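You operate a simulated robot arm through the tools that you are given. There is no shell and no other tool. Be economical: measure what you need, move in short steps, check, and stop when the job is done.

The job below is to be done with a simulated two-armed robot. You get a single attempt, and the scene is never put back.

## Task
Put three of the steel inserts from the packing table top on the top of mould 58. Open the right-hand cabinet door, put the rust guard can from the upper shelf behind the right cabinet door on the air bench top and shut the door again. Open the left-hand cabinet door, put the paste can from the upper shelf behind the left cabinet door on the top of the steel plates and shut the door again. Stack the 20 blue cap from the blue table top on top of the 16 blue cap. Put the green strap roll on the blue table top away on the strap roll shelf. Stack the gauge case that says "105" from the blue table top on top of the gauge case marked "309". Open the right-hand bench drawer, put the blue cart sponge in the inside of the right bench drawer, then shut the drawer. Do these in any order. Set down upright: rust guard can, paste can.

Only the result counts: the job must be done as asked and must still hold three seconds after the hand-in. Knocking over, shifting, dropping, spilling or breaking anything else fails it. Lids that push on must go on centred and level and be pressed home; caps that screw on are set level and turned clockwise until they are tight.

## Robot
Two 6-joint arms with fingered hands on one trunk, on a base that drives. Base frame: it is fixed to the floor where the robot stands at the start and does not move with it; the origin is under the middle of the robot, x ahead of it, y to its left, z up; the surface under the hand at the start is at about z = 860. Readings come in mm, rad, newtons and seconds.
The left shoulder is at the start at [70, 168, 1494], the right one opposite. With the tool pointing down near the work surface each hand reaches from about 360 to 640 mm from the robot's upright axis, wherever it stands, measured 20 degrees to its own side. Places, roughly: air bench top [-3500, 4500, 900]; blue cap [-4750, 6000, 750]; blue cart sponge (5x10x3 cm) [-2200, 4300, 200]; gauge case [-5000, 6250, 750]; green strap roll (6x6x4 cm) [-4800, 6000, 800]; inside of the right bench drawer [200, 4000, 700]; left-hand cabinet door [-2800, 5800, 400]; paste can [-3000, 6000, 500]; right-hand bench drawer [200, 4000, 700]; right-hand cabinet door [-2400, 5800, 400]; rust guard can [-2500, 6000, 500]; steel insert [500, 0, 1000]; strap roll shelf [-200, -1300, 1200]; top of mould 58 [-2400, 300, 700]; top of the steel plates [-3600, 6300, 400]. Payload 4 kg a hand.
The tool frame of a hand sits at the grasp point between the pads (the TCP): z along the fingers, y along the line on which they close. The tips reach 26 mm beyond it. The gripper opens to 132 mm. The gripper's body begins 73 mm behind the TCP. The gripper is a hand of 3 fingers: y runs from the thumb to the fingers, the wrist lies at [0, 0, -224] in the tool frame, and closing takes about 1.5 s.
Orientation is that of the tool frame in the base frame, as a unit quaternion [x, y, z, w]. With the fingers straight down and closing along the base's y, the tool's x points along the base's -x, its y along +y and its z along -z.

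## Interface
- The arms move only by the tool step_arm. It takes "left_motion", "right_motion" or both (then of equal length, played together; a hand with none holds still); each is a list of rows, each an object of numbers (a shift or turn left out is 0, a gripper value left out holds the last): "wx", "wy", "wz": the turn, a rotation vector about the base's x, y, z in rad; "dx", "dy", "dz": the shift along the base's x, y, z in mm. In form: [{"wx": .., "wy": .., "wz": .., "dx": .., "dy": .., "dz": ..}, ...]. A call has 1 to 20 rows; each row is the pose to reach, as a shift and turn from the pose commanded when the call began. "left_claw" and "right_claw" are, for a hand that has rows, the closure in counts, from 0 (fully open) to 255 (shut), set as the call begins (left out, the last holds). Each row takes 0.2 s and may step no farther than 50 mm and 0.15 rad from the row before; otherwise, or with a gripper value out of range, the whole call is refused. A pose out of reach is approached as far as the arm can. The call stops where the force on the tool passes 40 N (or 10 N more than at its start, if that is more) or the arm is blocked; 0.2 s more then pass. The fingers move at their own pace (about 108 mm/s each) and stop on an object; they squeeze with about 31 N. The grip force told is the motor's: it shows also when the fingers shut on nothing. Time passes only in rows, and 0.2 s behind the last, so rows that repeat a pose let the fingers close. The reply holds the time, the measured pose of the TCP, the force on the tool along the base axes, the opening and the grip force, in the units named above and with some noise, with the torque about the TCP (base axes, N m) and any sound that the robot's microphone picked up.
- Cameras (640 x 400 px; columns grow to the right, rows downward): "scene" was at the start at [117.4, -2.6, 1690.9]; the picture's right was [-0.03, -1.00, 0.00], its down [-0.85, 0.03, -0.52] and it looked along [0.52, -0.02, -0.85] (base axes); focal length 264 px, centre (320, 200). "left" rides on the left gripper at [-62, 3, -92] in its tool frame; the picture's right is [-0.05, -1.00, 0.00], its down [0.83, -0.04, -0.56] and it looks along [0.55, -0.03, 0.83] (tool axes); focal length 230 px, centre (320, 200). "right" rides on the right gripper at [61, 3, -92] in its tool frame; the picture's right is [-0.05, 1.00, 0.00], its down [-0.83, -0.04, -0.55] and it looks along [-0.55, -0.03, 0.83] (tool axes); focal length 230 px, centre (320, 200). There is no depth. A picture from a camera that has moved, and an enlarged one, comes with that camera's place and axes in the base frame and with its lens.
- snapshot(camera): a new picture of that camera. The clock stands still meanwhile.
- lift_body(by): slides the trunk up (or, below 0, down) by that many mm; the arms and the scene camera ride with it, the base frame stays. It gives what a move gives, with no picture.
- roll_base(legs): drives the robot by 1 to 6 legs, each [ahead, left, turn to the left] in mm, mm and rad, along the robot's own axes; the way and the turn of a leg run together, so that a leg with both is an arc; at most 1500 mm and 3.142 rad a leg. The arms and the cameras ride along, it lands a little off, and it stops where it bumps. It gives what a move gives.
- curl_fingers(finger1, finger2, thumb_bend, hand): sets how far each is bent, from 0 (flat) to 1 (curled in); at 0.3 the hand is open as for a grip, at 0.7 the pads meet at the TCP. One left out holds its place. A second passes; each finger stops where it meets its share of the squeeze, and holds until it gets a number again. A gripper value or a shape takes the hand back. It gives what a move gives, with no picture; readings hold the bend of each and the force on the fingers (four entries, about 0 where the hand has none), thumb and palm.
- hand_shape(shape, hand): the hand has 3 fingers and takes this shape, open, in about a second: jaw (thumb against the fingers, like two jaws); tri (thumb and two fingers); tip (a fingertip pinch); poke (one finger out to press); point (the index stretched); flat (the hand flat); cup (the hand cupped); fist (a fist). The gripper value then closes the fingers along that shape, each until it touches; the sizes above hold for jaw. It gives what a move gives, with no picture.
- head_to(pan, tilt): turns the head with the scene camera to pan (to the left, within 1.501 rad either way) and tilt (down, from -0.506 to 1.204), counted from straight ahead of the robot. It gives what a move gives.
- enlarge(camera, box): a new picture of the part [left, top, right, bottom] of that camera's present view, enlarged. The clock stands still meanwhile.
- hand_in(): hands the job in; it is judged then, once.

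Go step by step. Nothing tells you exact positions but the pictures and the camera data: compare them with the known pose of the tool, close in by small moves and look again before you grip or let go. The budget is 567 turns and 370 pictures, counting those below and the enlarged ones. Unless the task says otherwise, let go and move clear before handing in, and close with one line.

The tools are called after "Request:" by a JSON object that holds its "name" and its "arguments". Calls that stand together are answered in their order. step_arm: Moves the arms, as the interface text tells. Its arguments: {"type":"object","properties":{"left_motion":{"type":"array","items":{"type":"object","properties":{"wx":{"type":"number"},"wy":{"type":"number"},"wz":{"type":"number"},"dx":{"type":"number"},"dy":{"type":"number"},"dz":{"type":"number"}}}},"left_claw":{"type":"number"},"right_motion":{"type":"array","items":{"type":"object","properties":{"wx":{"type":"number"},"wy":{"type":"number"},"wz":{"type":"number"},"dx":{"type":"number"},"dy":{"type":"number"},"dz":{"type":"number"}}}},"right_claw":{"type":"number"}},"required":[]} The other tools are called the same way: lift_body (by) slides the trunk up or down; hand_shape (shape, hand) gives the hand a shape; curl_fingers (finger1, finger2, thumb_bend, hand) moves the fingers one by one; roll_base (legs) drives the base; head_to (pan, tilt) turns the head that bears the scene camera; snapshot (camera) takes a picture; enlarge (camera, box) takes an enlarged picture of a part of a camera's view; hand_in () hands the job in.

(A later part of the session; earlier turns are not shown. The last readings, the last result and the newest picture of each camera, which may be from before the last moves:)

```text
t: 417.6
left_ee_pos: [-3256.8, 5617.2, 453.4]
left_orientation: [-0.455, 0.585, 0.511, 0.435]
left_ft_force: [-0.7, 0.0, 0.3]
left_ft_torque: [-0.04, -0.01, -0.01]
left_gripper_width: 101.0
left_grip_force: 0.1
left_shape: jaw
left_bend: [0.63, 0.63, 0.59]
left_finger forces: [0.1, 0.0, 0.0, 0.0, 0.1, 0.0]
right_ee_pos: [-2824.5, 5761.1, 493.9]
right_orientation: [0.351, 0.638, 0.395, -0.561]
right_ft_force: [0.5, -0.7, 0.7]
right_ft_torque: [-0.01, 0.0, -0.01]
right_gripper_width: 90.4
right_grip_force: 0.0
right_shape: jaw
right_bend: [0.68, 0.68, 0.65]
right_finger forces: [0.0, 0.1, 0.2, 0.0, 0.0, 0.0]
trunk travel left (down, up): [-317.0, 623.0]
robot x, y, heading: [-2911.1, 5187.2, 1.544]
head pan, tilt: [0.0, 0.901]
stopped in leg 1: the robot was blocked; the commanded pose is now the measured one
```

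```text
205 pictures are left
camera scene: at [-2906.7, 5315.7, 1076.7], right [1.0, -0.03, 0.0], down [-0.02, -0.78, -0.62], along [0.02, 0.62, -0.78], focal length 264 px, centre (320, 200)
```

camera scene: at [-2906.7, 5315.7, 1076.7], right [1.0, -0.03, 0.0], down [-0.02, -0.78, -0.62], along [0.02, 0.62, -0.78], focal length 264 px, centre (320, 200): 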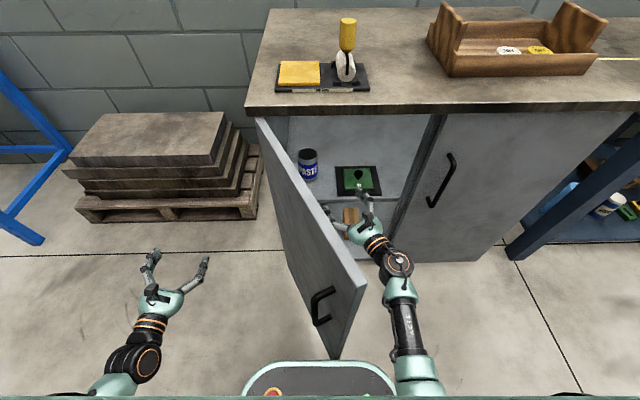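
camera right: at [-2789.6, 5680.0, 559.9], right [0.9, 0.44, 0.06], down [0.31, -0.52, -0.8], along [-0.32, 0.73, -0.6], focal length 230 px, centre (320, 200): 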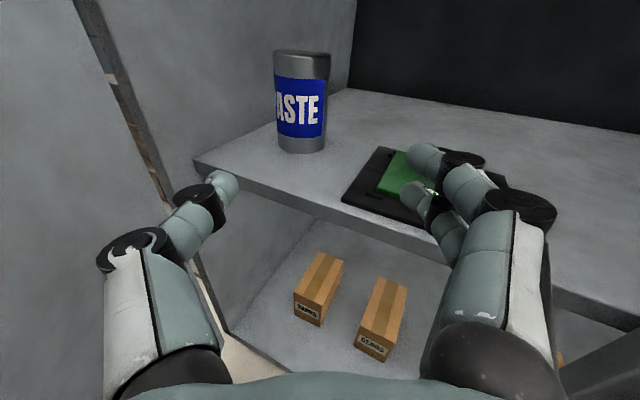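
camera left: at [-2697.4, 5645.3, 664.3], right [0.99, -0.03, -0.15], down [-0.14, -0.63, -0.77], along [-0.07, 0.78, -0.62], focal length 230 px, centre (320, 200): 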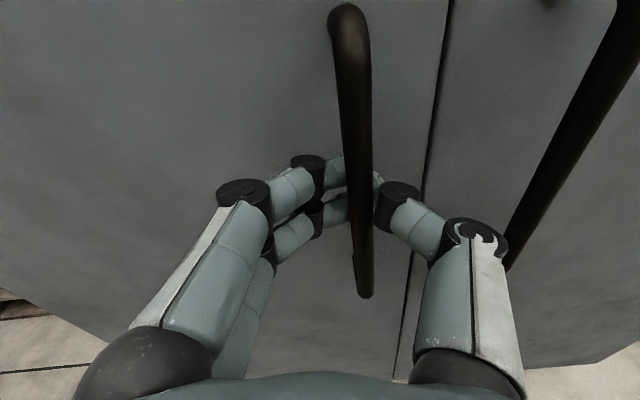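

The base touched the door edge, which now rests there. I'll finish with the arm; first lower the shoulder relative to the hand for reach.

Request:
{"name": "step_arm", "arguments": {"right_motion": [{"dx": -10, "dy": 5, "dz": 15}, {"dx": -19, "dy": 10, "dz": 30}]}}

Request:
{"name": "lift_body", "arguments": {"by": -30}}

Request:
{"name": "step_arm", "arguments": {"right_motion": [{"dz": 15, "dx": -5, "dy": 10}, {"dz": 30, "dx": -10, "dy": 20}]}}

```text
t: 418.4
left_ee_pos: [-3256.3, 5617.0, 454.3]
left_orientation: [-0.455, 0.586, 0.51, 0.435]
left_ft_force: [0.3, 0.6, -0.1]
left_ft_torque: [-0.02, 0.0, -0.02]
left_gripper_width: 101.1
left_grip_force: 0.2
left_shape: jaw
left_bend: [0.63, 0.63, 0.59]
left_finger forces: [0.1, 0.0, 0.0, 0.1, 0.0, 0.0]
right_ee_pos: [-2824.9, 5763.1, 484.3]
right_orientation: [0.337, 0.659, 0.404, -0.538]
right_ft_force: [-0.1, 0.7, 0.1]
right_ft_torque: [0.0, -0.01, -0.02]
right_gripper_width: 90.3
right_grip_force: 0.1
right_shape: jaw
right_bend: [0.68, 0.68, 0.65]
right_finger forces: [0.0, 0.0, 0.1, 0.1, 0.1, 0.0]
right hand out of reach, approached as far as the arm can: row 1, 2
trunk travel left (down, up): [-317.0, 623.0]
robot x, y, heading: [-2908.5, 5193.4, 1.54]
head pan, tilt: [0.0, 0.901]
stopped in row 2 (right hand): the arm was blocked; the commanded pose is now the measured one
```

```text
t: 419.2
left_ee_pos: [-3255.8, 5616.6, 424.0]
left_orientation: [-0.455, 0.586, 0.511, 0.435]
left_ft_force: [-0.5, 0.7, -0.3]
left_ft_torque: [-0.03, -0.02, -0.03]
left_gripper_width: 100.9
left_grip_force: 0.0
left_shape: jaw
left_bend: [0.63, 0.63, 0.59]
left_finger forces: [0.0, 0.0, 0.0, 0.1, 0.0, 0.0]
right_ee_pos: [-2825.8, 5762.5, 454.5]
right_orientation: [0.336, 0.66, 0.402, -0.539]
right_ft_force: [-0.5, -0.1, 0.2]
right_ft_torque: [0.02, -0.02, 0.0]
right_gripper_width: 90.2
right_grip_force: 0.0
right_shape: jaw
right_bend: [0.68, 0.68, 0.65]
right_finger forces: [0.1, 0.1, 0.1, 0.0, 0.0, 0.1]
trunk travel left (down, up): [-287.0, 653.0]
robot x, y, heading: [-2912.1, 5188.6, 1.54]
head pan, tilt: [0.0, 0.901]
```

```text
t: 419.8
left_ee_pos: [-3256.4, 5617.6, 424.4]
left_orientation: [-0.455, 0.585, 0.511, 0.435]
left_ft_force: [0.0, -0.1, -0.5]
left_ft_torque: [0.0, -0.02, -0.02]
left_gripper_width: 101.2
left_grip_force: 0.1
left_shape: jaw
left_bend: [0.63, 0.63, 0.59]
left_finger forces: [0.1, 0.0, 0.0, 0.0, 0.0, 0.0]
right_ee_pos: [-2829.1, 5773.4, 448.9]
right_orientation: [0.331, 0.669, 0.406, -0.527]
right_ft_force: [-0.3, -0.3, 0.8]
right_ft_torque: [0.0, -0.01, -0.01]
right_gripper_width: 90.2
right_grip_force: 0.0
right_shape: jaw
right_bend: [0.68, 0.68, 0.65]
right_finger forces: [0.0, 0.0, 0.1, 0.1, 0.0, 0.1]
right hand out of reach, approached as far as the arm can: row 1, 2
trunk travel left (down, up): [-287.0, 653.0]
robot x, y, heading: [-2904.2, 5190.4, 1.541]
head pan, tilt: [0.0, 0.901]
```

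Raise back and extend forward directly.

Request:
{"name": "lift_body", "arguments": {"by": 32}}

Request:
{"name": "step_arm", "arguments": {"right_motion": [{"dx": -8, "dy": 30, "dz": 2}, {"dx": -20, "dy": 60, "dz": 4}, {"dx": -35, "dy": 85, "dz": 6}]}}

Request:
{"name": "snapshot", "arguments": {"camera": "right"}}

```text
t: 420.5
left_ee_pos: [-3255.6, 5617.7, 456.5]
left_orientation: [-0.455, 0.585, 0.511, 0.436]
left_ft_force: [-0.2, 0.0, 0.2]
left_ft_torque: [-0.01, 0.01, 0.01]
left_gripper_width: 100.7
left_grip_force: 0.0
left_shape: jaw
left_bend: [0.63, 0.63, 0.59]
left_finger forces: [0.1, 0.0, 0.1, 0.0, 0.0, 0.0]
right_ee_pos: [-2828.9, 5776.1, 482.9]
right_orientation: [0.33, 0.668, 0.408, -0.528]
right_ft_force: [0.1, -0.1, 0.2]
right_ft_torque: [0.02, -0.05, -0.01]
right_gripper_width: 90.3
right_grip_force: 0.1
right_shape: jaw
right_bend: [0.68, 0.68, 0.65]
right_finger forces: [0.1, 0.0, 0.0, 0.0, 0.1, 0.1]
trunk travel left (down, up): [-319.0, 621.0]
robot x, y, heading: [-2906.6, 5193.2, 1.543]
head pan, tilt: [0.0, 0.901]
```

```text
t: 421.5
left_ee_pos: [-3255.2, 5617.8, 456.0]
left_orientation: [-0.455, 0.586, 0.511, 0.435]
left_ft_force: [0.5, -0.3, -0.7]
left_ft_torque: [0.01, -0.03, -0.02]
left_gripper_width: 101.0
left_grip_force: 0.1
left_shape: jaw
left_bend: [0.63, 0.63, 0.59]
left_finger forces: [0.0, 0.1, 0.0, 0.0, 0.0, 0.0]
right_ee_pos: [-2838.1, 5860.5, 474.1]
right_orientation: [0.331, 0.677, 0.416, -0.509]
right_ft_force: [0.2, 0.0, 0.8]
right_ft_torque: [0.02, -0.01, -0.03]
right_gripper_width: 90.5
right_grip_force: 0.1
right_shape: jaw
right_bend: [0.68, 0.68, 0.65]
right_finger forces: [0.0, 0.5, 0.0, 0.0, 0.0, 0.0]
trunk travel left (down, up): [-319.0, 621.0]
robot x, y, heading: [-2909.7, 5192.2, 1.539]
head pan, tilt: [0.0, 0.901]
stopped in row 3 (right hand): the arm was blocked; the commanded pose is now the measured one
```

```text
204 pictures are left
camera right: at [-2813.8, 5780.3, 545.5], right [0.88, 0.43, 0.18], down [0.41, -0.54, -0.74], along [-0.22, 0.72, -0.65], focal length 230 px, centre (320, 200)
```

right: 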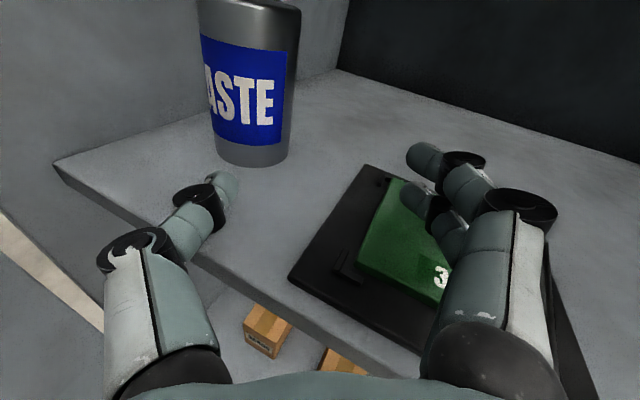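

The fingers are close to the green tray item. Raise, retreat a bit, and shift the base left.

Request:
{"name": "lift_body", "arguments": {"by": 25}}

Request:
{"name": "step_arm", "arguments": {"right_motion": [{"dx": 5, "dy": -25}, {"dx": 12, "dy": -50}]}}

Request:
{"name": "roll_base", "arguments": {"legs": [[-15, 75, 0.03]]}}

Request:
{"name": "snapshot", "arguments": {"camera": "right"}}

Request:
{"name": "snapshot", "arguments": {"camera": "scene"}}

```text
t: 422.2
left_ee_pos: [-3255.5, 5617.5, 481.2]
left_orientation: [-0.455, 0.586, 0.511, 0.435]
left_ft_force: [0.1, -0.1, -0.7]
left_ft_torque: [0.0, -0.01, 0.01]
left_gripper_width: 100.9
left_grip_force: 0.1
left_shape: jaw
left_bend: [0.63, 0.63, 0.59]
left_finger forces: [0.0, 0.1, 0.0, 0.1, 0.0, 0.0]
right_ee_pos: [-2837.3, 5860.9, 498.4]
right_orientation: [0.331, 0.677, 0.417, -0.508]
right_ft_force: [-0.2, -0.6, 0.1]
right_ft_torque: [-0.01, -0.04, 0.01]
right_gripper_width: 90.7
right_grip_force: 0.0
right_shape: jaw
right_bend: [0.68, 0.68, 0.65]
right_finger forces: [0.1, 0.0, 0.1, 0.0, 0.0, 0.0]
trunk travel left (down, up): [-344.0, 596.0]
robot x, y, heading: [-2907.3, 5191.4, 1.544]
head pan, tilt: [0.0, 0.901]
```

```text
t: 422.9
left_ee_pos: [-3255.4, 5618.2, 481.3]
left_orientation: [-0.455, 0.585, 0.511, 0.436]
left_ft_force: [-0.2, 0.1, 0.4]
left_ft_torque: [-0.03, 0.02, -0.01]
left_gripper_width: 100.9
left_grip_force: 0.0
left_shape: jaw
left_bend: [0.63, 0.63, 0.59]
left_finger forces: [0.0, 0.0, 0.0, 0.1, 0.0, 0.1]
right_ee_pos: [-2827.3, 5807.6, 499.1]
right_orientation: [0.333, 0.675, 0.414, -0.512]
right_ft_force: [-0.1, -0.7, 0.2]
right_ft_torque: [0.01, -0.03, 0.01]
right_gripper_width: 90.1
right_grip_force: 0.0
right_shape: jaw
right_bend: [0.68, 0.68, 0.65]
right_finger forces: [0.0, 0.0, 0.0, 0.0, 0.0, 0.1]
trunk travel left (down, up): [-344.0, 596.0]
robot x, y, heading: [-2906.0, 5190.6, 1.541]
head pan, tilt: [0.0, 0.901]
```

```text
t: 423.9
left_ee_pos: [-3344.3, 5592.1, 482.1]
left_orientation: [-0.464, 0.578, 0.517, 0.427]
left_ft_force: [0.4, 0.1, -0.7]
left_ft_torque: [0.01, 0.01, -0.01]
left_gripper_width: 100.8
left_grip_force: 0.0
left_shape: jaw
left_bend: [0.63, 0.63, 0.59]
left_finger forces: [0.1, 0.0, 0.0, 0.0, 0.0, 0.1]
right_ee_pos: [-2921.3, 5796.6, 498.8]
right_orientation: [0.32, 0.682, 0.407, -0.516]
right_ft_force: [0.4, -0.8, 0.3]
right_ft_torque: [0.02, -0.02, -0.01]
right_gripper_width: 90.1
right_grip_force: 0.0
right_shape: jaw
right_bend: [0.68, 0.68, 0.65]
right_finger forces: [0.1, 0.1, 0.0, 0.0, 0.0, 0.0]
trunk travel left (down, up): [-344.0, 596.0]
robot x, y, heading: [-2986.5, 5181.3, 1.573]
head pan, tilt: [0.0, 0.901]
```

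```text
203 pictures are left
camera right: at [-2894.4, 5717.2, 571.1], right [0.87, 0.46, 0.17], down [0.43, -0.53, -0.74], along [-0.25, 0.72, -0.65], focal length 230 px, centre (320, 200)
```

right: 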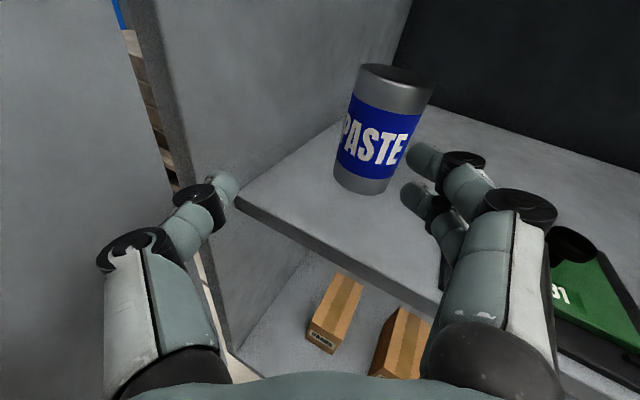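

```text
202 pictures are left
camera scene: at [-2986.9, 5301.7, 1103.7], right [1.0, 0.0, 0.0], down [0.0, -0.78, -0.62], along [0.0, 0.62, -0.78], focal length 264 px, centre (320, 200)
```

scene: 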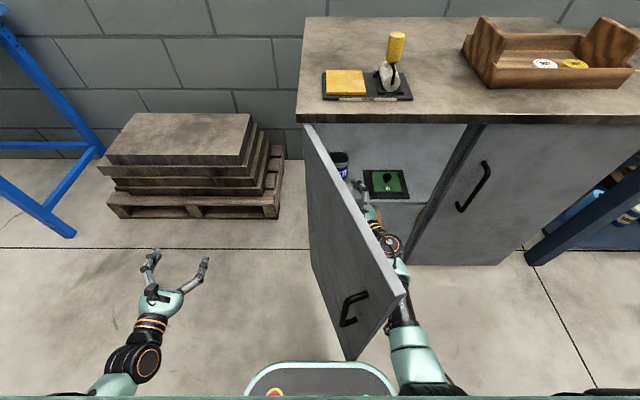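

The can is at (-2930, 5935). Shift right ~49 so the can lies on the hand's pointing line, and level the roll.

Request:
{"name": "roll_base", "arguments": {"legs": [[6, -48, 0]]}}

Request:
{"name": "step_arm", "arguments": {"right_motion": [{"wx": -0.05, "wy": 0.1, "wz": -0.015}, {"wx": -0.1, "wy": 0.2, "wz": -0.03}]}}

Request:
{"name": "snapshot", "arguments": {"camera": "right"}}

```text
t: 424.8
left_ee_pos: [-3295.0, 5598.2, 480.8]
left_orientation: [-0.465, 0.577, 0.518, 0.427]
left_ft_force: [-0.4, -0.7, 0.3]
left_ft_torque: [-0.01, -0.01, 0.02]
left_gripper_width: 100.7
left_grip_force: 0.1
left_shape: jaw
left_bend: [0.63, 0.63, 0.59]
left_finger forces: [0.0, 0.0, 0.0, 0.0, 0.0, 0.0]
right_ee_pos: [-2872.7, 5802.9, 498.8]
right_orientation: [0.32, 0.681, 0.407, -0.517]
right_ft_force: [0.3, 0.4, 1.3]
right_ft_torque: [0.02, -0.03, 0.01]
right_gripper_width: 90.3
right_grip_force: 0.0
right_shape: jaw
right_bend: [0.68, 0.68, 0.65]
right_finger forces: [0.0, 0.0, 0.0, 0.1, 0.1, 0.0]
trunk travel left (down, up): [-344.0, 596.0]
robot x, y, heading: [-2933.6, 5183.5, 1.576]
head pan, tilt: [0.0, 0.901]
```

```text
t: 425.4
left_ee_pos: [-3295.7, 5598.7, 482.0]
left_orientation: [-0.465, 0.577, 0.518, 0.428]
left_ft_force: [0.0, -0.3, -0.5]
left_ft_torque: [0.0, 0.0, 0.03]
left_gripper_width: 100.7
left_grip_force: 0.0
left_shape: jaw
left_bend: [0.63, 0.63, 0.59]
left_finger forces: [0.0, 0.0, 0.1, 0.1, 0.0, 0.1]
right_ee_pos: [-2876.1, 5806.3, 476.8]
right_orientation: [0.392, 0.638, 0.349, -0.563]
right_ft_force: [-0.1, -0.2, -0.4]
right_ft_torque: [0.02, -0.03, 0.02]
right_gripper_width: 90.4
right_grip_force: 0.1
right_shape: jaw
right_bend: [0.68, 0.68, 0.65]
right_finger forces: [0.0, 0.0, 0.0, 0.0, 0.1, 0.1]
right hand out of reach, approached as far as the arm can: row 1, 2
trunk travel left (down, up): [-344.0, 596.0]
robot x, y, heading: [-2936.7, 5181.1, 1.574]
head pan, tilt: [0.0, 0.901]
```

```text
201 pictures are left
camera right: at [-2836.8, 5732.2, 549.6], right [0.9, 0.44, -0.05], down [0.26, -0.6, -0.76], along [-0.36, 0.67, -0.65], focal length 230 px, centre (320, 200)
```

right: 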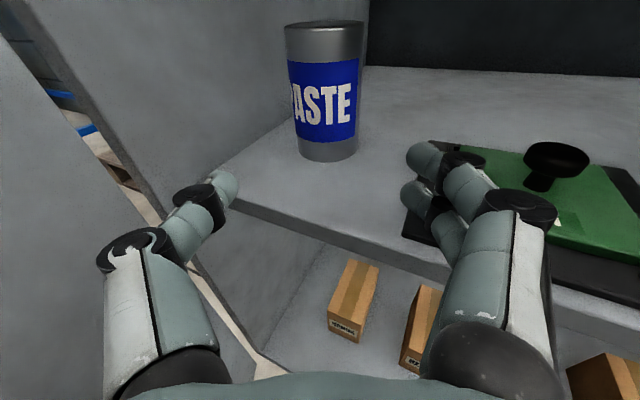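

Well aligned. Try advancing with the base 40, then arm.

Request:
{"name": "roll_base", "arguments": {"legs": [[45, 18, 0]]}}

Request:
{"name": "snapshot", "arguments": {"camera": "scene"}}

```text
t: 426.2
left_ee_pos: [-3292.4, 5604.6, 480.5]
left_orientation: [-0.461, 0.58, 0.515, 0.43]
left_ft_force: [0.4, -0.2, -0.5]
left_ft_torque: [-0.03, 0.0, -0.04]
left_gripper_width: 100.7
left_grip_force: 0.1
left_shape: jaw
left_bend: [0.63, 0.63, 0.59]
left_finger forces: [0.0, 0.1, 0.1, 0.0, 0.0, 0.0]
right_ee_pos: [-2871.9, 5808.3, 479.1]
right_orientation: [0.396, 0.636, 0.352, -0.561]
right_ft_force: [-0.5, -0.9, 0.0]
right_ft_torque: [0.01, -0.02, -0.01]
right_gripper_width: 90.2
right_grip_force: 0.1
right_shape: jaw
right_bend: [0.68, 0.68, 0.65]
right_finger forces: [0.0, 0.1, 0.0, 0.0, 0.1, 0.0]
trunk travel left (down, up): [-344.0, 596.0]
robot x, y, heading: [-2937.5, 5186.7, 1.565]
head pan, tilt: [0.0, 0.901]
stopped in leg 1: the robot was blocked; the commanded pose is now the measured one
```

```text
200 pictures are left
camera scene: at [-2937.4, 5310.7, 1103.7], right [1.0, 0.0, 0.0], down [0.0, -0.78, -0.62], along [0.0, 0.62, -0.78], focal length 264 px, centre (320, 200)
```

scene: 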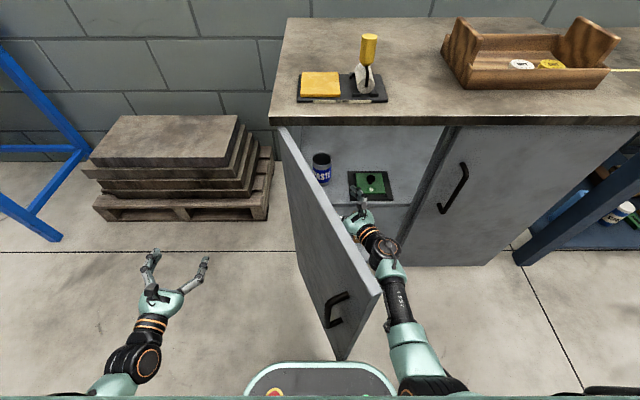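

The base is stopped by the door edge. Extend the right arm now (it is on its own side) and see.

Request:
{"name": "step_arm", "arguments": {"right_motion": [{"dx": -12, "dy": 28, "dz": 4}, {"dx": -24, "dy": 56, "dz": 8}]}}

Request:
{"name": "snapshot", "arguments": {"camera": "right"}}

```text
t: 426.8
left_ee_pos: [-3293.5, 5604.9, 480.5]
left_orientation: [-0.461, 0.581, 0.515, 0.429]
left_ft_force: [0.0, -0.2, -0.1]
left_ft_torque: [-0.02, 0.05, 0.02]
left_gripper_width: 100.8
left_grip_force: 0.1
left_shape: jaw
left_bend: [0.63, 0.63, 0.59]
left_finger forces: [0.0, 0.0, 0.1, 0.0, 0.0, 0.0]
right_ee_pos: [-2886.0, 5861.0, 475.5]
right_orientation: [0.398, 0.642, 0.355, -0.552]
right_ft_force: [0.1, 0.2, -0.3]
right_ft_torque: [0.03, 0.0, 0.03]
right_gripper_width: 90.3
right_grip_force: 0.0
right_shape: jaw
right_bend: [0.68, 0.68, 0.65]
right_finger forces: [0.0, 0.0, 0.0, 0.0, 0.0, 0.0]
trunk travel left (down, up): [-344.0, 596.0]
robot x, y, heading: [-2933.7, 5186.9, 1.564]
head pan, tilt: [0.0, 0.901]
```

```text
199 pictures are left
camera right: at [-2848.6, 5787.5, 549.1], right [0.9, 0.43, -0.04], down [0.26, -0.61, -0.74], along [-0.34, 0.66, -0.67], focal length 230 px, centre (320, 200)
```

right: 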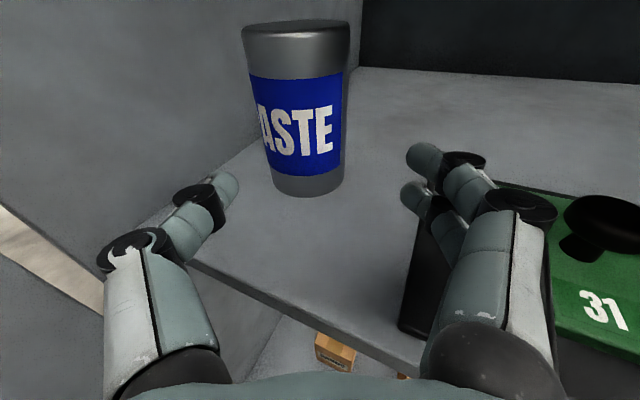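

Request:
{"name": "step_arm", "arguments": {"right_motion": [{"dx": -18, "dy": 22, "dz": 3}, {"dx": -34, "dy": 44, "dz": 6}]}}

Request:
{"name": "snapshot", "arguments": {"camera": "right"}}

```text
t: 427.4
left_ee_pos: [-3292.8, 5605.2, 479.9]
left_orientation: [-0.461, 0.581, 0.515, 0.429]
left_ft_force: [0.8, -1.1, 1.0]
left_ft_torque: [-0.03, 0.03, 0.0]
left_gripper_width: 101.0
left_grip_force: 0.0
left_shape: jaw
left_bend: [0.63, 0.63, 0.59]
left_finger forces: [0.0, 0.1, 0.0, 0.1, 0.0, 0.0]
right_ee_pos: [-2928.2, 5911.0, 491.4]
right_orientation: [0.396, 0.636, 0.356, -0.559]
right_ft_force: [-0.4, -0.6, 0.4]
right_ft_torque: [0.0, 0.0, 0.03]
right_gripper_width: 90.7
right_grip_force: 0.0
right_shape: jaw
right_bend: [0.68, 0.68, 0.65]
right_finger forces: [0.1, 0.0, 0.0, 0.0, 0.0, 0.0]
trunk travel left (down, up): [-344.0, 596.0]
robot x, y, heading: [-2939.5, 5189.5, 1.565]
head pan, tilt: [0.0, 0.901]
```

```text
198 pictures are left
camera right: at [-2890.1, 5835.9, 563.6], right [0.9, 0.43, -0.04], down [0.25, -0.6, -0.76], along [-0.35, 0.67, -0.65], focal length 230 px, centre (320, 200)
```

right: 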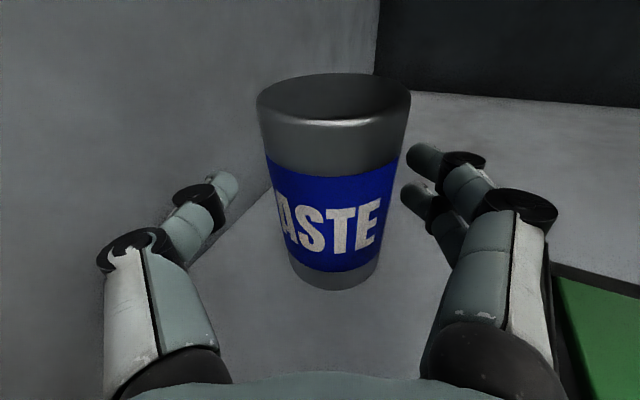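

Can is between thumb and fingers. Close.

Request:
{"name": "step_arm", "arguments": {"right_motion": [{"dx": -2, "dy": 4}, {"dx": -2, "dy": 4}, {"dx": -2, "dy": 4}, {"dx": -2, "dy": 4}, {"dx": -2, "dy": 4}], "right_claw": 255}}

Request:
{"name": "lift_body", "arguments": {"by": 28}}

Request:
{"name": "snapshot", "arguments": {"camera": "right"}}

```text
t: 428.6
left_ee_pos: [-3293.1, 5605.3, 480.8]
left_orientation: [-0.461, 0.581, 0.515, 0.43]
left_ft_force: [-0.1, 0.8, 0.1]
left_ft_torque: [-0.01, 0.0, -0.01]
left_gripper_width: 100.8
left_grip_force: 0.0
left_shape: jaw
left_bend: [0.63, 0.63, 0.59]
left_finger forces: [0.0, 0.0, 0.0, 0.0, 0.0, 0.0]
right_ee_pos: [-2933.1, 5914.8, 492.3]
right_orientation: [0.396, 0.636, 0.353, -0.561]
right_ft_force: [-0.4, 0.5, -0.2]
right_ft_torque: [-0.03, 0.0, -0.02]
right_gripper_width: 50.2
right_grip_force: 31.0
right_shape: jaw
right_bend: [0.73, 0.73, 0.7]
right_finger forces: [13.4, 13.5, 0.0, 0.1, 27.9, 0.0]
trunk travel left (down, up): [-344.0, 596.0]
robot x, y, heading: [-2936.5, 5187.1, 1.567]
head pan, tilt: [0.0, 0.901]
```

```text
t: 429.3
left_ee_pos: [-3293.5, 5604.3, 508.0]
left_orientation: [-0.462, 0.58, 0.515, 0.429]
left_ft_force: [0.5, -0.9, -0.5]
left_ft_torque: [0.01, -0.02, 0.01]
left_gripper_width: 100.8
left_grip_force: 0.2
left_shape: jaw
left_bend: [0.63, 0.63, 0.59]
left_finger forces: [0.1, 0.0, 0.0, 0.0, 0.0, 0.0]
right_ee_pos: [-2933.4, 5912.2, 518.7]
right_orientation: [0.397, 0.636, 0.353, -0.56]
right_ft_force: [-0.5, -0.4, -3.7]
right_ft_torque: [-0.02, 0.01, 0.01]
right_gripper_width: 49.8
right_grip_force: 30.8
right_shape: jaw
right_bend: [0.73, 0.73, 0.7]
right_finger forces: [13.4, 13.7, 0.0, 0.1, 28.0, 0.0]
trunk travel left (down, up): [-372.0, 568.0]
robot x, y, heading: [-2936.2, 5184.1, 1.565]
head pan, tilt: [0.0, 0.901]
```

```text
197 pictures are left
camera right: at [-2893.9, 5838.8, 591.5], right [0.9, 0.43, -0.05], down [0.25, -0.6, -0.76], along [-0.35, 0.67, -0.65], focal length 230 px, centre (320, 200)
```

right: 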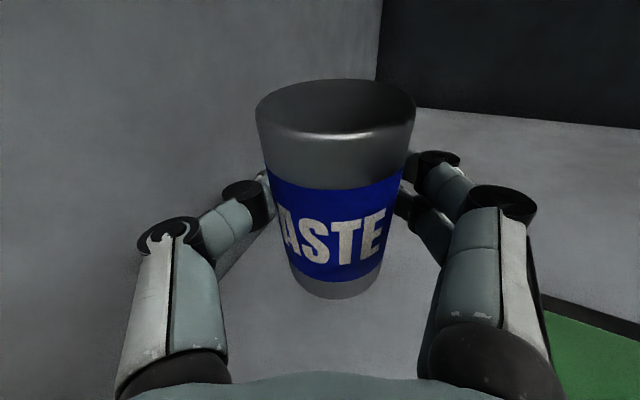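

Paste can held and lifted. Back out along the line.

Request:
{"name": "roll_base", "arguments": {"legs": [[-190, -90, 0]]}}

Request:
{"name": "snapshot", "arguments": {"camera": "scene"}}

```text
t: 431.0
left_ee_pos: [-3202.9, 5413.0, 508.4]
left_orientation: [-0.461, 0.581, 0.515, 0.43]
left_ft_force: [0.7, 0.0, 0.7]
left_ft_torque: [0.01, 0.02, 0.0]
left_gripper_width: 100.7
left_grip_force: 0.0
left_shape: jaw
left_bend: [0.63, 0.63, 0.59]
left_finger forces: [0.0, 0.0, 0.1, 0.1, 0.1, 0.0]
right_ee_pos: [-2842.5, 5722.6, 521.7]
right_orientation: [0.396, 0.636, 0.353, -0.561]
right_ft_force: [0.0, 1.0, -2.2]
right_ft_torque: [-0.07, -0.02, 0.0]
right_gripper_width: 50.2
right_grip_force: 30.8
right_shape: jaw
right_bend: [0.73, 0.73, 0.7]
right_finger forces: [13.3, 13.6, 0.0, 0.0, 27.9, 0.0]
trunk travel left (down, up): [-372.0, 568.0]
robot x, y, heading: [-2848.1, 4992.5, 1.569]
head pan, tilt: [0.0, 0.901]
```

```text
196 pictures are left
camera scene: at [-2847.1, 5119.2, 1131.7], right [1.0, -0.01, 0.0], down [-0.01, -0.78, -0.62], along [0.0, 0.62, -0.78], focal length 264 px, centre (320, 200)
```

scene: 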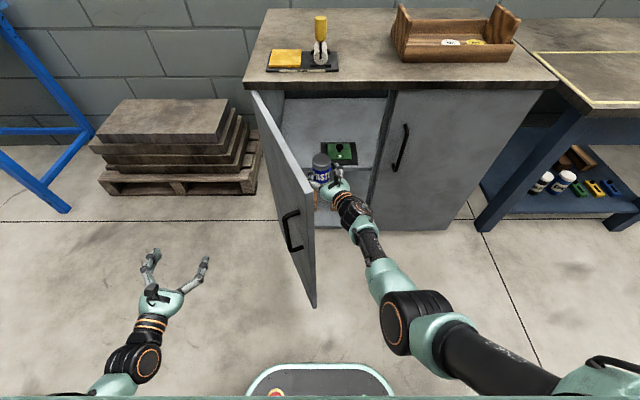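

Now retract the right arm carefully.

Request:
{"name": "step_arm", "arguments": {"right_motion": [{"dx": 10, "dy": -40}, {"dx": 25, "dy": -80}, {"dx": 40, "dy": -120}]}}

Request:
{"name": "snapshot", "arguments": {"camera": "scene"}}

```text
t: 431.8
left_ee_pos: [-3203.2, 5413.7, 508.8]
left_orientation: [-0.461, 0.58, 0.515, 0.43]
left_ft_force: [-0.4, 0.3, 0.0]
left_ft_torque: [0.0, -0.02, 0.01]
left_gripper_width: 100.8
left_grip_force: 0.1
left_shape: jaw
left_bend: [0.63, 0.63, 0.59]
left_finger forces: [0.1, 0.0, 0.0, 0.0, 0.1, 0.0]
right_ee_pos: [-2782.6, 5611.3, 512.8]
right_orientation: [0.381, 0.645, 0.37, -0.55]
right_ft_force: [-0.2, -0.5, -3.4]
right_ft_torque: [-0.03, -0.03, -0.02]
right_gripper_width: 49.4
right_grip_force: 30.8
right_shape: jaw
right_bend: [0.73, 0.73, 0.7]
right_finger forces: [14.0, 14.2, 0.1, 0.0, 29.4, 0.0]
right hand out of reach, approached as far as the arm can: row 3
trunk travel left (down, up): [-372.0, 568.0]
robot x, y, heading: [-2844.0, 4992.5, 1.561]
head pan, tilt: [0.0, 0.901]
```

```text
195 pictures are left
camera scene: at [-2847.4, 5119.5, 1131.7], right [1.0, -0.01, 0.0], down [-0.01, -0.78, -0.62], along [0.0, 0.62, -0.78], focal length 264 px, centre (320, 200)
```

scene: 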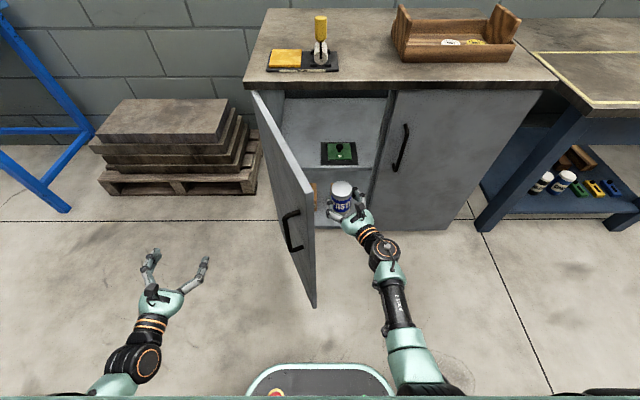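

Can is out. Shift the base right, then push the left door shut with the left hand.

Request:
{"name": "roll_base", "arguments": {"legs": [[0, -150, 0]]}}

Request:
{"name": "step_arm", "arguments": {"left_motion": [{"dy": 40, "dz": -20}, {"dy": 80, "dz": -40}, {"dy": 110, "dz": -60}, {"dx": 40, "dy": 115, "dz": -60}, {"dx": 80, "dy": 120, "dz": -60}, {"dx": 120, "dy": 125, "dz": -60}, {"dx": 160, "dy": 130, "dz": -60}], "left_claw": 255}}

Request:
{"name": "snapshot", "arguments": {"camera": "scene"}}

```text
t: 433.1
left_ee_pos: [-3052.7, 5414.3, 509.2]
left_orientation: [-0.461, 0.581, 0.515, 0.43]
left_ft_force: [0.1, -0.1, -0.2]
left_ft_torque: [-0.04, 0.0, -0.02]
left_gripper_width: 101.0
left_grip_force: 0.0
left_shape: jaw
left_bend: [0.63, 0.63, 0.59]
left_finger forces: [0.0, 0.1, 0.1, 0.1, 0.1, 0.1]
right_ee_pos: [-2632.4, 5606.5, 507.1]
right_orientation: [0.385, 0.645, 0.368, -0.548]
right_ft_force: [0.2, -0.1, -2.4]
right_ft_torque: [0.0, 0.04, 0.01]
right_gripper_width: 49.4
right_grip_force: 30.6
right_shape: jaw
right_bend: [0.73, 0.73, 0.7]
right_finger forces: [14.1, 14.4, 0.0, 0.0, 29.5, 0.0]
trunk travel left (down, up): [-372.0, 568.0]
robot x, y, heading: [-2695.5, 4990.7, 1.561]
head pan, tilt: [0.0, 0.901]
```

```text
t: 434.7
left_ee_pos: [-2892.9, 5545.3, 449.6]
left_orientation: [-0.46, 0.581, 0.515, 0.43]
left_ft_force: [0.4, -0.3, -0.1]
left_ft_torque: [0.0, 0.0, 0.0]
left_gripper_width: 0.0
left_grip_force: 31.0
left_shape: jaw
left_bend: [0.67, 0.67, 0.74]
left_finger forces: [0.0, 0.1, 0.0, 0.0, 0.1, 0.0]
right_ee_pos: [-2632.2, 5606.7, 506.1]
right_orientation: [0.384, 0.647, 0.367, -0.547]
right_ft_force: [1.0, -0.5, -3.2]
right_ft_torque: [-0.02, 0.01, -0.01]
right_gripper_width: 49.4
right_grip_force: 31.5
right_shape: jaw
right_bend: [0.73, 0.73, 0.7]
right_finger forces: [13.9, 14.3, 0.1, 0.1, 29.4, 0.0]
trunk travel left (down, up): [-372.0, 568.0]
robot x, y, heading: [-2698.9, 4989.5, 1.563]
head pan, tilt: [0.0, 0.901]
```

```text
194 pictures are left
camera scene: at [-2697.2, 5118.8, 1131.6], right [1.0, -0.01, 0.0], down [-0.01, -0.78, -0.62], along [0.0, 0.62, -0.78], focal length 264 px, centre (320, 200)
```

scene: 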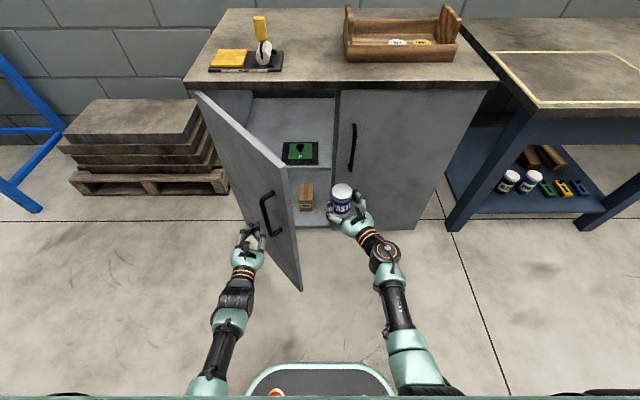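

Move the held can further right out of the door's sweep, then continue pushing.

Request:
{"name": "step_arm", "arguments": {"right_motion": [{"dx": 40, "dy": -10}, {"dx": 80, "dy": -20}, {"dx": 100, "dy": -25}]}}

Request:
{"name": "step_arm", "arguments": {"left_motion": [{"dx": 20, "dy": 35}, {"dx": 40, "dy": 70}, {"dx": 58, "dy": 105}, {"dx": 70, "dy": 140}, {"dx": 76, "dy": 165}]}}

Request:
{"name": "snapshot", "arguments": {"camera": "scene"}}

```text
t: 435.5
left_ee_pos: [-2891.5, 5545.3, 450.5]
left_orientation: [-0.461, 0.581, 0.515, 0.429]
left_ft_force: [0.2, 0.4, -0.2]
left_ft_torque: [-0.02, 0.0, 0.0]
left_gripper_width: 0.0
left_grip_force: 31.7
left_shape: jaw
left_bend: [0.67, 0.67, 0.74]
left_finger forces: [0.0, 0.1, 0.0, 0.0, 0.0, 0.1]
right_ee_pos: [-2534.5, 5581.9, 503.5]
right_orientation: [0.383, 0.644, 0.369, -0.55]
right_ft_force: [1.3, 0.0, -2.8]
right_ft_torque: [0.03, 0.03, 0.01]
right_gripper_width: 49.2
right_grip_force: 30.7
right_shape: jaw
right_bend: [0.73, 0.73, 0.7]
right_finger forces: [13.9, 14.2, 0.0, 0.1, 29.1, 0.1]
right hand out of reach, approached as far as the arm can: row 2, 3
trunk travel left (down, up): [-372.0, 568.0]
robot x, y, heading: [-2698.0, 4994.6, 1.568]
head pan, tilt: [0.0, 0.901]
```

```text
t: 436.7
left_ee_pos: [-2815.5, 5706.7, 450.0]
left_orientation: [-0.462, 0.581, 0.515, 0.43]
left_ft_force: [-0.6, -1.0, -0.6]
left_ft_torque: [0.03, 0.01, 0.01]
left_gripper_width: 0.0
left_grip_force: 31.1
left_shape: jaw
left_bend: [0.68, 0.67, 0.74]
left_finger forces: [0.0, 0.0, 0.1, 0.0, 0.0, 0.0]
right_ee_pos: [-2533.1, 5581.1, 502.5]
right_orientation: [0.383, 0.644, 0.369, -0.55]
right_ft_force: [0.4, 0.4, -3.0]
right_ft_torque: [0.0, -0.01, 0.03]
right_gripper_width: 49.6
right_grip_force: 31.0
right_shape: jaw
right_bend: [0.73, 0.73, 0.7]
right_finger forces: [13.7, 14.1, 0.1, 0.1, 29.0, 0.0]
trunk travel left (down, up): [-372.0, 568.0]
robot x, y, heading: [-2698.3, 4994.2, 1.563]
head pan, tilt: [0.0, 0.901]
```

```text
193 pictures are left
camera scene: at [-2697.3, 5119.2, 1131.5], right [1.0, -0.01, 0.0], down [-0.01, -0.78, -0.62], along [0.0, 0.62, -0.78], focal length 264 px, centre (320, 200)
```

scene: 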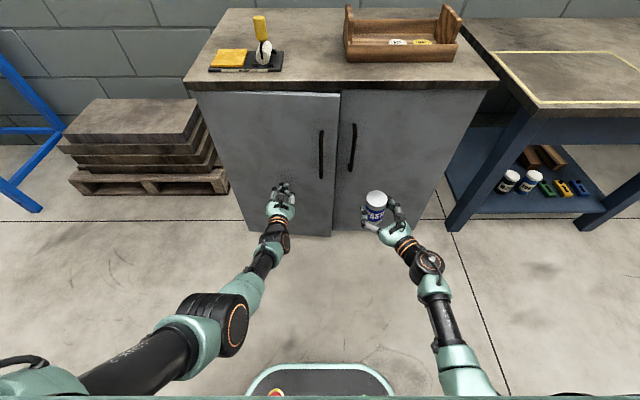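

Nearly shut; push the last bit.

Request:
{"name": "step_arm", "arguments": {"left_motion": [{"dx": 2, "dy": 20}, {"dx": 4, "dy": 40}, {"dx": 4, "dy": 48}]}}

Request:
{"name": "snapshot", "arguments": {"camera": "scene"}}

```text
t: 437.5
left_ee_pos: [-2817.7, 5736.2, 463.5]
left_orientation: [-0.462, 0.581, 0.516, 0.429]
left_ft_force: [-0.8, 0.3, -0.3]
left_ft_torque: [-0.02, 0.01, 0.05]
left_gripper_width: 0.0
left_grip_force: 31.5
left_shape: jaw
left_bend: [0.68, 0.67, 0.74]
left_finger forces: [0.1, 0.1, 0.1, 0.1, 0.1, 0.1]
left hand out of reach, approached as far as the arm can: row 1, 2, 3
right_ee_pos: [-2534.0, 5582.6, 503.2]
right_orientation: [0.383, 0.643, 0.37, -0.55]
right_ft_force: [0.2, 1.0, -1.9]
right_ft_torque: [0.0, 0.01, -0.02]
right_gripper_width: 49.3
right_grip_force: 31.0
right_shape: jaw
right_bend: [0.73, 0.73, 0.7]
right_finger forces: [13.8, 14.2, 0.0, 0.1, 28.9, 0.0]
trunk travel left (down, up): [-372.0, 568.0]
robot x, y, heading: [-2696.5, 4993.8, 1.566]
head pan, tilt: [0.0, 0.901]
```

```text
192 pictures are left
camera scene: at [-2697.4, 5118.7, 1131.6], right [1.0, -0.01, 0.0], down [-0.01, -0.78, -0.62], along [0.0, 0.62, -0.78], focal length 264 px, centre (320, 200)
```

scene: 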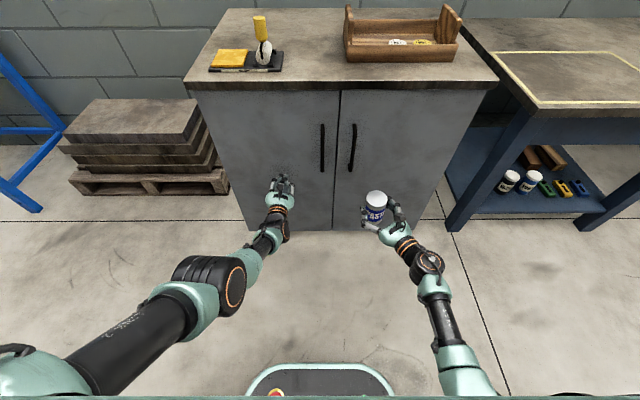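

Both doors are shut. Retract the left hand, raise the trunk, and go to the steel plates on the left.

Request:
{"name": "step_arm", "arguments": {"left_motion": [{"dx": -10, "dy": -40}, {"dx": -20, "dy": -80}, {"dx": -30, "dy": -120}, {"dx": -40, "dy": -160}, {"dx": -50, "dy": -200}]}}

Request:
{"name": "lift_body", "arguments": {"by": 150}}

Request:
{"name": "roll_base", "arguments": {"legs": [[60, 0, 0], [0, 940, 0], [250, 0, 0]]}}

Request:
{"name": "snapshot", "arguments": {"camera": "scene"}}

```text
t: 438.7
left_ee_pos: [-2868.0, 5535.6, 463.1]
left_orientation: [-0.461, 0.58, 0.516, 0.43]
left_ft_force: [-0.1, 1.1, 0.9]
left_ft_torque: [-0.04, 0.0, 0.01]
left_gripper_width: 0.0
left_grip_force: 31.3
left_shape: jaw
left_bend: [0.68, 0.67, 0.74]
left_finger forces: [0.0, 0.0, 0.0, 0.0, 0.0, 0.0]
right_ee_pos: [-2533.4, 5581.3, 503.3]
right_orientation: [0.382, 0.644, 0.369, -0.55]
right_ft_force: [0.2, 0.4, -2.4]
right_ft_torque: [-0.01, -0.01, 0.0]
right_gripper_width: 49.4
right_grip_force: 30.8
right_shape: jaw
right_bend: [0.73, 0.73, 0.7]
right_finger forces: [13.7, 14.1, 0.0, 0.0, 29.0, 0.0]
trunk travel left (down, up): [-372.0, 568.0]
robot x, y, heading: [-2697.7, 4995.8, 1.568]
head pan, tilt: [0.0, 0.901]
```

```text
t: 440.5
left_ee_pos: [-2866.1, 5537.9, 612.4]
left_orientation: [-0.461, 0.581, 0.514, 0.431]
left_ft_force: [0.0, -0.6, 0.6]
left_ft_torque: [0.01, -0.02, 0.01]
left_gripper_width: 0.2
left_grip_force: 30.9
left_shape: jaw
left_bend: [0.68, 0.67, 0.74]
left_finger forces: [0.1, 0.0, 0.1, 0.1, 0.1, 0.1]
right_ee_pos: [-2532.9, 5581.4, 652.0]
right_orientation: [0.383, 0.644, 0.37, -0.55]
right_ft_force: [0.2, 0.7, -1.9]
right_ft_torque: [-0.02, 0.01, -0.01]
right_gripper_width: 49.7
right_grip_force: 30.3
right_shape: jaw
right_bend: [0.73, 0.73, 0.7]
right_finger forces: [13.7, 14.2, 0.1, 0.0, 28.9, 0.0]
trunk travel left (down, up): [-522.0, 418.0]
robot x, y, heading: [-2695.7, 4990.9, 1.564]
head pan, tilt: [0.0, 0.901]
```

```text
t: 447.4
left_ee_pos: [-3813.1, 5845.3, 611.1]
left_orientation: [-0.468, 0.575, 0.52, 0.424]
left_ft_force: [-0.4, 0.1, -1.0]
left_ft_torque: [0.0, 0.02, -0.01]
left_gripper_width: 0.1
left_grip_force: 31.6
left_shape: jaw
left_bend: [0.68, 0.67, 0.74]
left_finger forces: [0.0, 0.0, 0.1, 0.1, 0.1, 0.1]
right_ee_pos: [-3481.3, 5895.7, 651.7]
right_orientation: [0.377, 0.648, 0.364, -0.553]
right_ft_force: [-0.6, -0.2, -4.2]
right_ft_torque: [-0.03, 0.03, 0.01]
right_gripper_width: 49.4
right_grip_force: 31.3
right_shape: jaw
right_bend: [0.73, 0.73, 0.7]
right_finger forces: [13.7, 14.0, 0.0, 0.0, 28.7, 0.1]
trunk travel left (down, up): [-522.0, 418.0]
robot x, y, heading: [-3630.4, 5306.1, 1.588]
head pan, tilt: [0.0, 0.901]
```

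```text
191 pictures are left
camera scene: at [-3635.0, 5430.5, 1281.5], right [1.0, 0.01, 0.0], down [0.01, -0.78, -0.62], along [-0.01, 0.62, -0.78], focal length 264 px, centre (320, 200)
```

scene: 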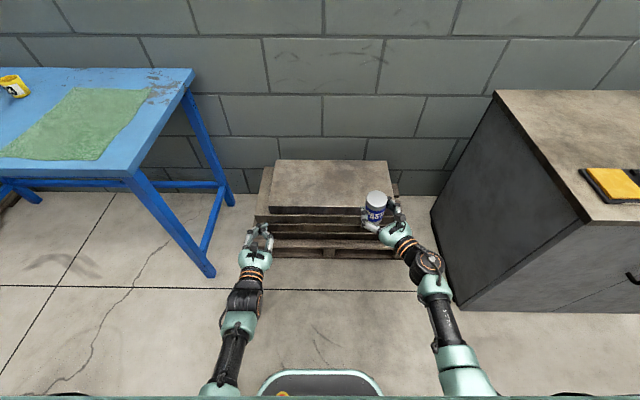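

Plates: front edge y≈6085, x -3855…-3341. Drive ahead 270 so the can is over about (-3485, 6165).

Request:
{"name": "roll_base", "arguments": {"legs": [[270, 0, -0.015]]}}

Request:
{"name": "step_arm", "arguments": {"right_motion": [{"wx": -0.022, "wy": 0.044, "wz": -0.006, "dz": -20}, {"wx": -0.022, "wy": 0.044, "wz": -0.006, "dz": -50}]}}

Request:
{"name": "snapshot", "arguments": {"camera": "right"}}

Request:
{"name": "snapshot", "arguments": {"camera": "scene"}}

```text
t: 449.3
left_ee_pos: [-3810.2, 6121.7, 610.4]
left_orientation: [-0.464, 0.578, 0.517, 0.427]
left_ft_force: [0.4, 0.3, 0.6]
left_ft_torque: [-0.01, -0.03, 0.03]
left_gripper_width: 0.1
left_grip_force: 30.8
left_shape: jaw
left_bend: [0.68, 0.67, 0.74]
left_finger forces: [0.0, 0.0, 0.0, 0.0, 0.0, 0.0]
right_ee_pos: [-3476.6, 6168.5, 652.7]
right_orientation: [0.379, 0.647, 0.366, -0.552]
right_ft_force: [0.5, 0.5, -3.9]
right_ft_torque: [-0.03, 0.0, 0.02]
right_gripper_width: 49.4
right_grip_force: 31.1
right_shape: jaw
right_bend: [0.73, 0.73, 0.7]
right_finger forces: [13.6, 14.0, 0.0, 0.0, 28.6, 0.0]
trunk travel left (down, up): [-522.0, 418.0]
robot x, y, heading: [-3636.6, 5579.0, 1.572]
head pan, tilt: [0.0, 0.901]
```

```text
t: 449.9
left_ee_pos: [-3810.6, 6121.5, 610.6]
left_orientation: [-0.464, 0.578, 0.517, 0.427]
left_ft_force: [-0.8, -0.1, 0.2]
left_ft_torque: [0.02, 0.0, -0.01]
left_gripper_width: 0.0
left_grip_force: 31.2
left_shape: jaw
left_bend: [0.68, 0.67, 0.74]
left_finger forces: [0.0, 0.0, 0.1, 0.1, 0.0, 0.0]
right_ee_pos: [-3476.8, 6168.0, 602.1]
right_orientation: [0.395, 0.637, 0.353, -0.561]
right_ft_force: [-0.3, -0.1, -3.6]
right_ft_torque: [0.01, 0.05, 0.02]
right_gripper_width: 49.6
right_grip_force: 31.2
right_shape: jaw
right_bend: [0.73, 0.73, 0.7]
right_finger forces: [13.6, 14.1, 0.1, 0.1, 28.7, 0.1]
trunk travel left (down, up): [-522.0, 418.0]
robot x, y, heading: [-3630.4, 5581.1, 1.576]
head pan, tilt: [0.0, 0.901]
```

```text
190 pictures are left
camera right: at [-3437.4, 6093.6, 674.5], right [0.9, 0.43, -0.05], down [0.25, -0.6, -0.76], along [-0.35, 0.67, -0.65], focal length 230 px, centre (320, 200)
```

right: 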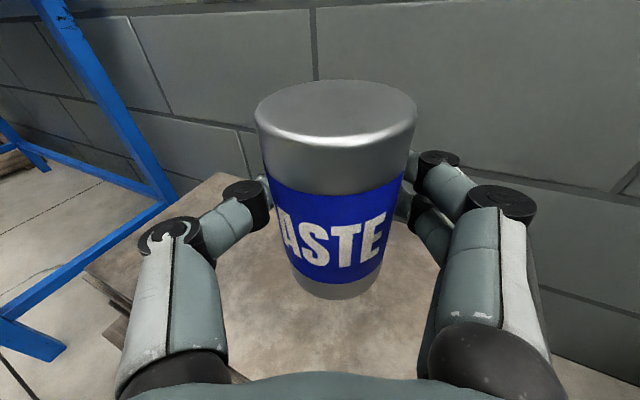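

```text
189 pictures are left
camera scene: at [-3635.9, 5704.4, 1281.6], right [1.0, 0.0, 0.0], down [0.0, -0.78, -0.62], along [0.0, 0.62, -0.78], focal length 264 px, centre (320, 200)
```

scene: 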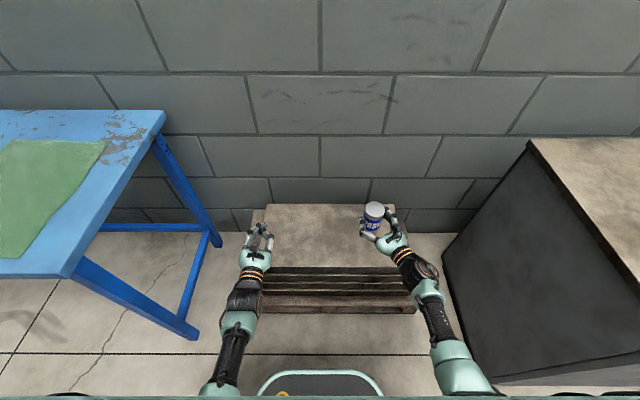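

Request:
{"name": "lift_body", "arguments": {"by": -95}}

Request:
{"name": "step_arm", "arguments": {"right_motion": [{"dz": -6}, {"dz": -12}, {"dz": -18}, {"dz": -24}]}}

Request:
{"name": "snapshot", "arguments": {"camera": "right"}}

```text
t: 451.2
left_ee_pos: [-3810.1, 6121.1, 517.2]
left_orientation: [-0.464, 0.578, 0.517, 0.427]
left_ft_force: [-0.5, 0.1, 0.9]
left_ft_torque: [-0.01, 0.02, -0.02]
left_gripper_width: 0.0
left_grip_force: 31.3
left_shape: jaw
left_bend: [0.68, 0.67, 0.74]
left_finger forces: [0.1, 0.0, 0.0, 0.1, 0.0, 0.0]
right_ee_pos: [-3475.3, 6167.1, 508.7]
right_orientation: [0.395, 0.636, 0.353, -0.56]
right_ft_force: [-1.0, 0.2, -3.6]
right_ft_torque: [-0.06, -0.03, 0.0]
right_gripper_width: 49.4
right_grip_force: 30.9
right_shape: jaw
right_bend: [0.73, 0.73, 0.7]
right_finger forces: [13.6, 14.0, 0.0, 0.0, 28.6, 0.0]
trunk travel left (down, up): [-427.0, 513.0]
robot x, y, heading: [-3637.7, 5579.2, 1.57]
head pan, tilt: [0.0, 0.901]
```

```text
t: 452.2
left_ee_pos: [-3810.1, 6120.8, 518.2]
left_orientation: [-0.464, 0.579, 0.517, 0.427]
left_ft_force: [0.4, -0.4, -0.1]
left_ft_torque: [-0.02, -0.02, 0.0]
left_gripper_width: 0.0
left_grip_force: 31.0
left_shape: jaw
left_bend: [0.68, 0.67, 0.74]
left_finger forces: [0.1, 0.0, 0.0, 0.0, 0.0, 0.0]
right_ee_pos: [-3477.5, 6168.0, 484.4]
right_orientation: [0.396, 0.637, 0.353, -0.56]
right_ft_force: [-0.7, 0.4, -2.9]
right_ft_torque: [-0.02, 0.01, -0.01]
right_gripper_width: 49.3
right_grip_force: 31.0
right_shape: jaw
right_bend: [0.73, 0.73, 0.7]
right_finger forces: [13.6, 14.0, 0.0, 0.1, 28.5, 0.0]
trunk travel left (down, up): [-427.0, 513.0]
robot x, y, heading: [-3631.4, 5574.8, 1.572]
head pan, tilt: [0.0, 0.901]
```

```text
188 pictures are left
camera right: at [-3437.9, 6094.6, 556.0], right [0.9, 0.43, -0.05], down [0.25, -0.6, -0.76], along [-0.35, 0.67, -0.65], focal length 230 px, centre (320, 200)
```

right: 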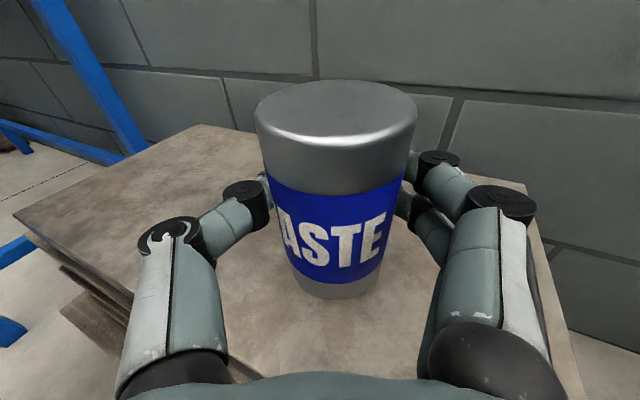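

Request:
{"name": "step_arm", "arguments": {"right_motion": [{"dz": -5}, {"dz": -10}, {"dz": -15}, {"dz": -20}]}}

Request:
{"name": "step_arm", "arguments": {"right_motion": [{"dz": -5}, {"dz": -10}, {"dz": -15}, {"dz": -20}]}}

Request:
{"name": "snapshot", "arguments": {"camera": "right"}}

```text
t: 453.2
left_ee_pos: [-3809.7, 6120.7, 517.0]
left_orientation: [-0.464, 0.579, 0.517, 0.427]
left_ft_force: [-0.5, 0.0, 0.5]
left_ft_torque: [-0.03, 0.04, -0.01]
left_gripper_width: 0.0
left_grip_force: 30.7
left_shape: jaw
left_bend: [0.68, 0.67, 0.74]
left_finger forces: [0.1, 0.1, 0.1, 0.0, 0.1, 0.0]
right_ee_pos: [-3477.0, 6168.3, 465.2]
right_orientation: [0.394, 0.637, 0.352, -0.561]
right_ft_force: [-0.2, -0.8, -2.5]
right_ft_torque: [-0.01, 0.03, 0.01]
right_gripper_width: 49.5
right_grip_force: 30.8
right_shape: jaw
right_bend: [0.73, 0.73, 0.7]
right_finger forces: [13.6, 14.0, 0.1, 0.0, 28.5, 0.0]
trunk travel left (down, up): [-427.0, 513.0]
robot x, y, heading: [-3634.1, 5581.4, 1.573]
head pan, tilt: [0.0, 0.901]
```

```text
t: 454.2
left_ee_pos: [-3811.2, 6121.1, 516.0]
left_orientation: [-0.464, 0.579, 0.517, 0.427]
left_ft_force: [-0.1, -0.5, -0.5]
left_ft_torque: [0.0, 0.01, -0.01]
left_gripper_width: 0.0
left_grip_force: 31.1
left_shape: jaw
left_bend: [0.68, 0.67, 0.74]
left_finger forces: [0.0, 0.1, 0.0, 0.0, 0.0, 0.0]
right_ee_pos: [-3475.5, 6167.1, 444.3]
right_orientation: [0.396, 0.636, 0.353, -0.56]
right_ft_force: [0.7, 0.4, -2.8]
right_ft_torque: [-0.03, 0.03, 0.03]
right_gripper_width: 49.5
right_grip_force: 30.9
right_shape: jaw
right_bend: [0.73, 0.73, 0.7]
right_finger forces: [13.5, 13.9, 0.0, 0.0, 28.6, 0.0]
trunk travel left (down, up): [-427.0, 513.0]
robot x, y, heading: [-3633.6, 5578.1, 1.57]
head pan, tilt: [0.0, 0.901]
```

```text
187 pictures are left
camera right: at [-3437.4, 6093.1, 516.2], right [0.9, 0.43, -0.05], down [0.25, -0.6, -0.76], along [-0.35, 0.67, -0.65], focal length 230 px, centre (320, 200)
```

right: 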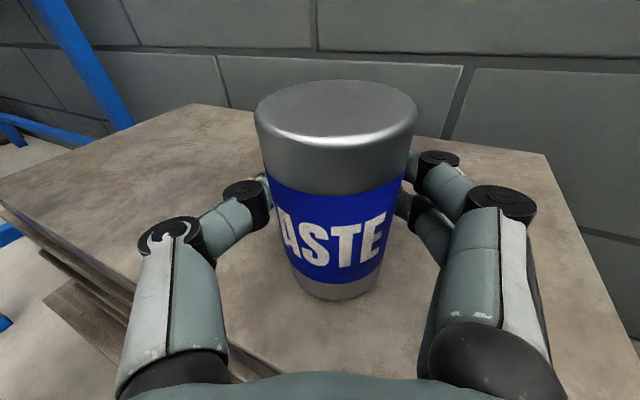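

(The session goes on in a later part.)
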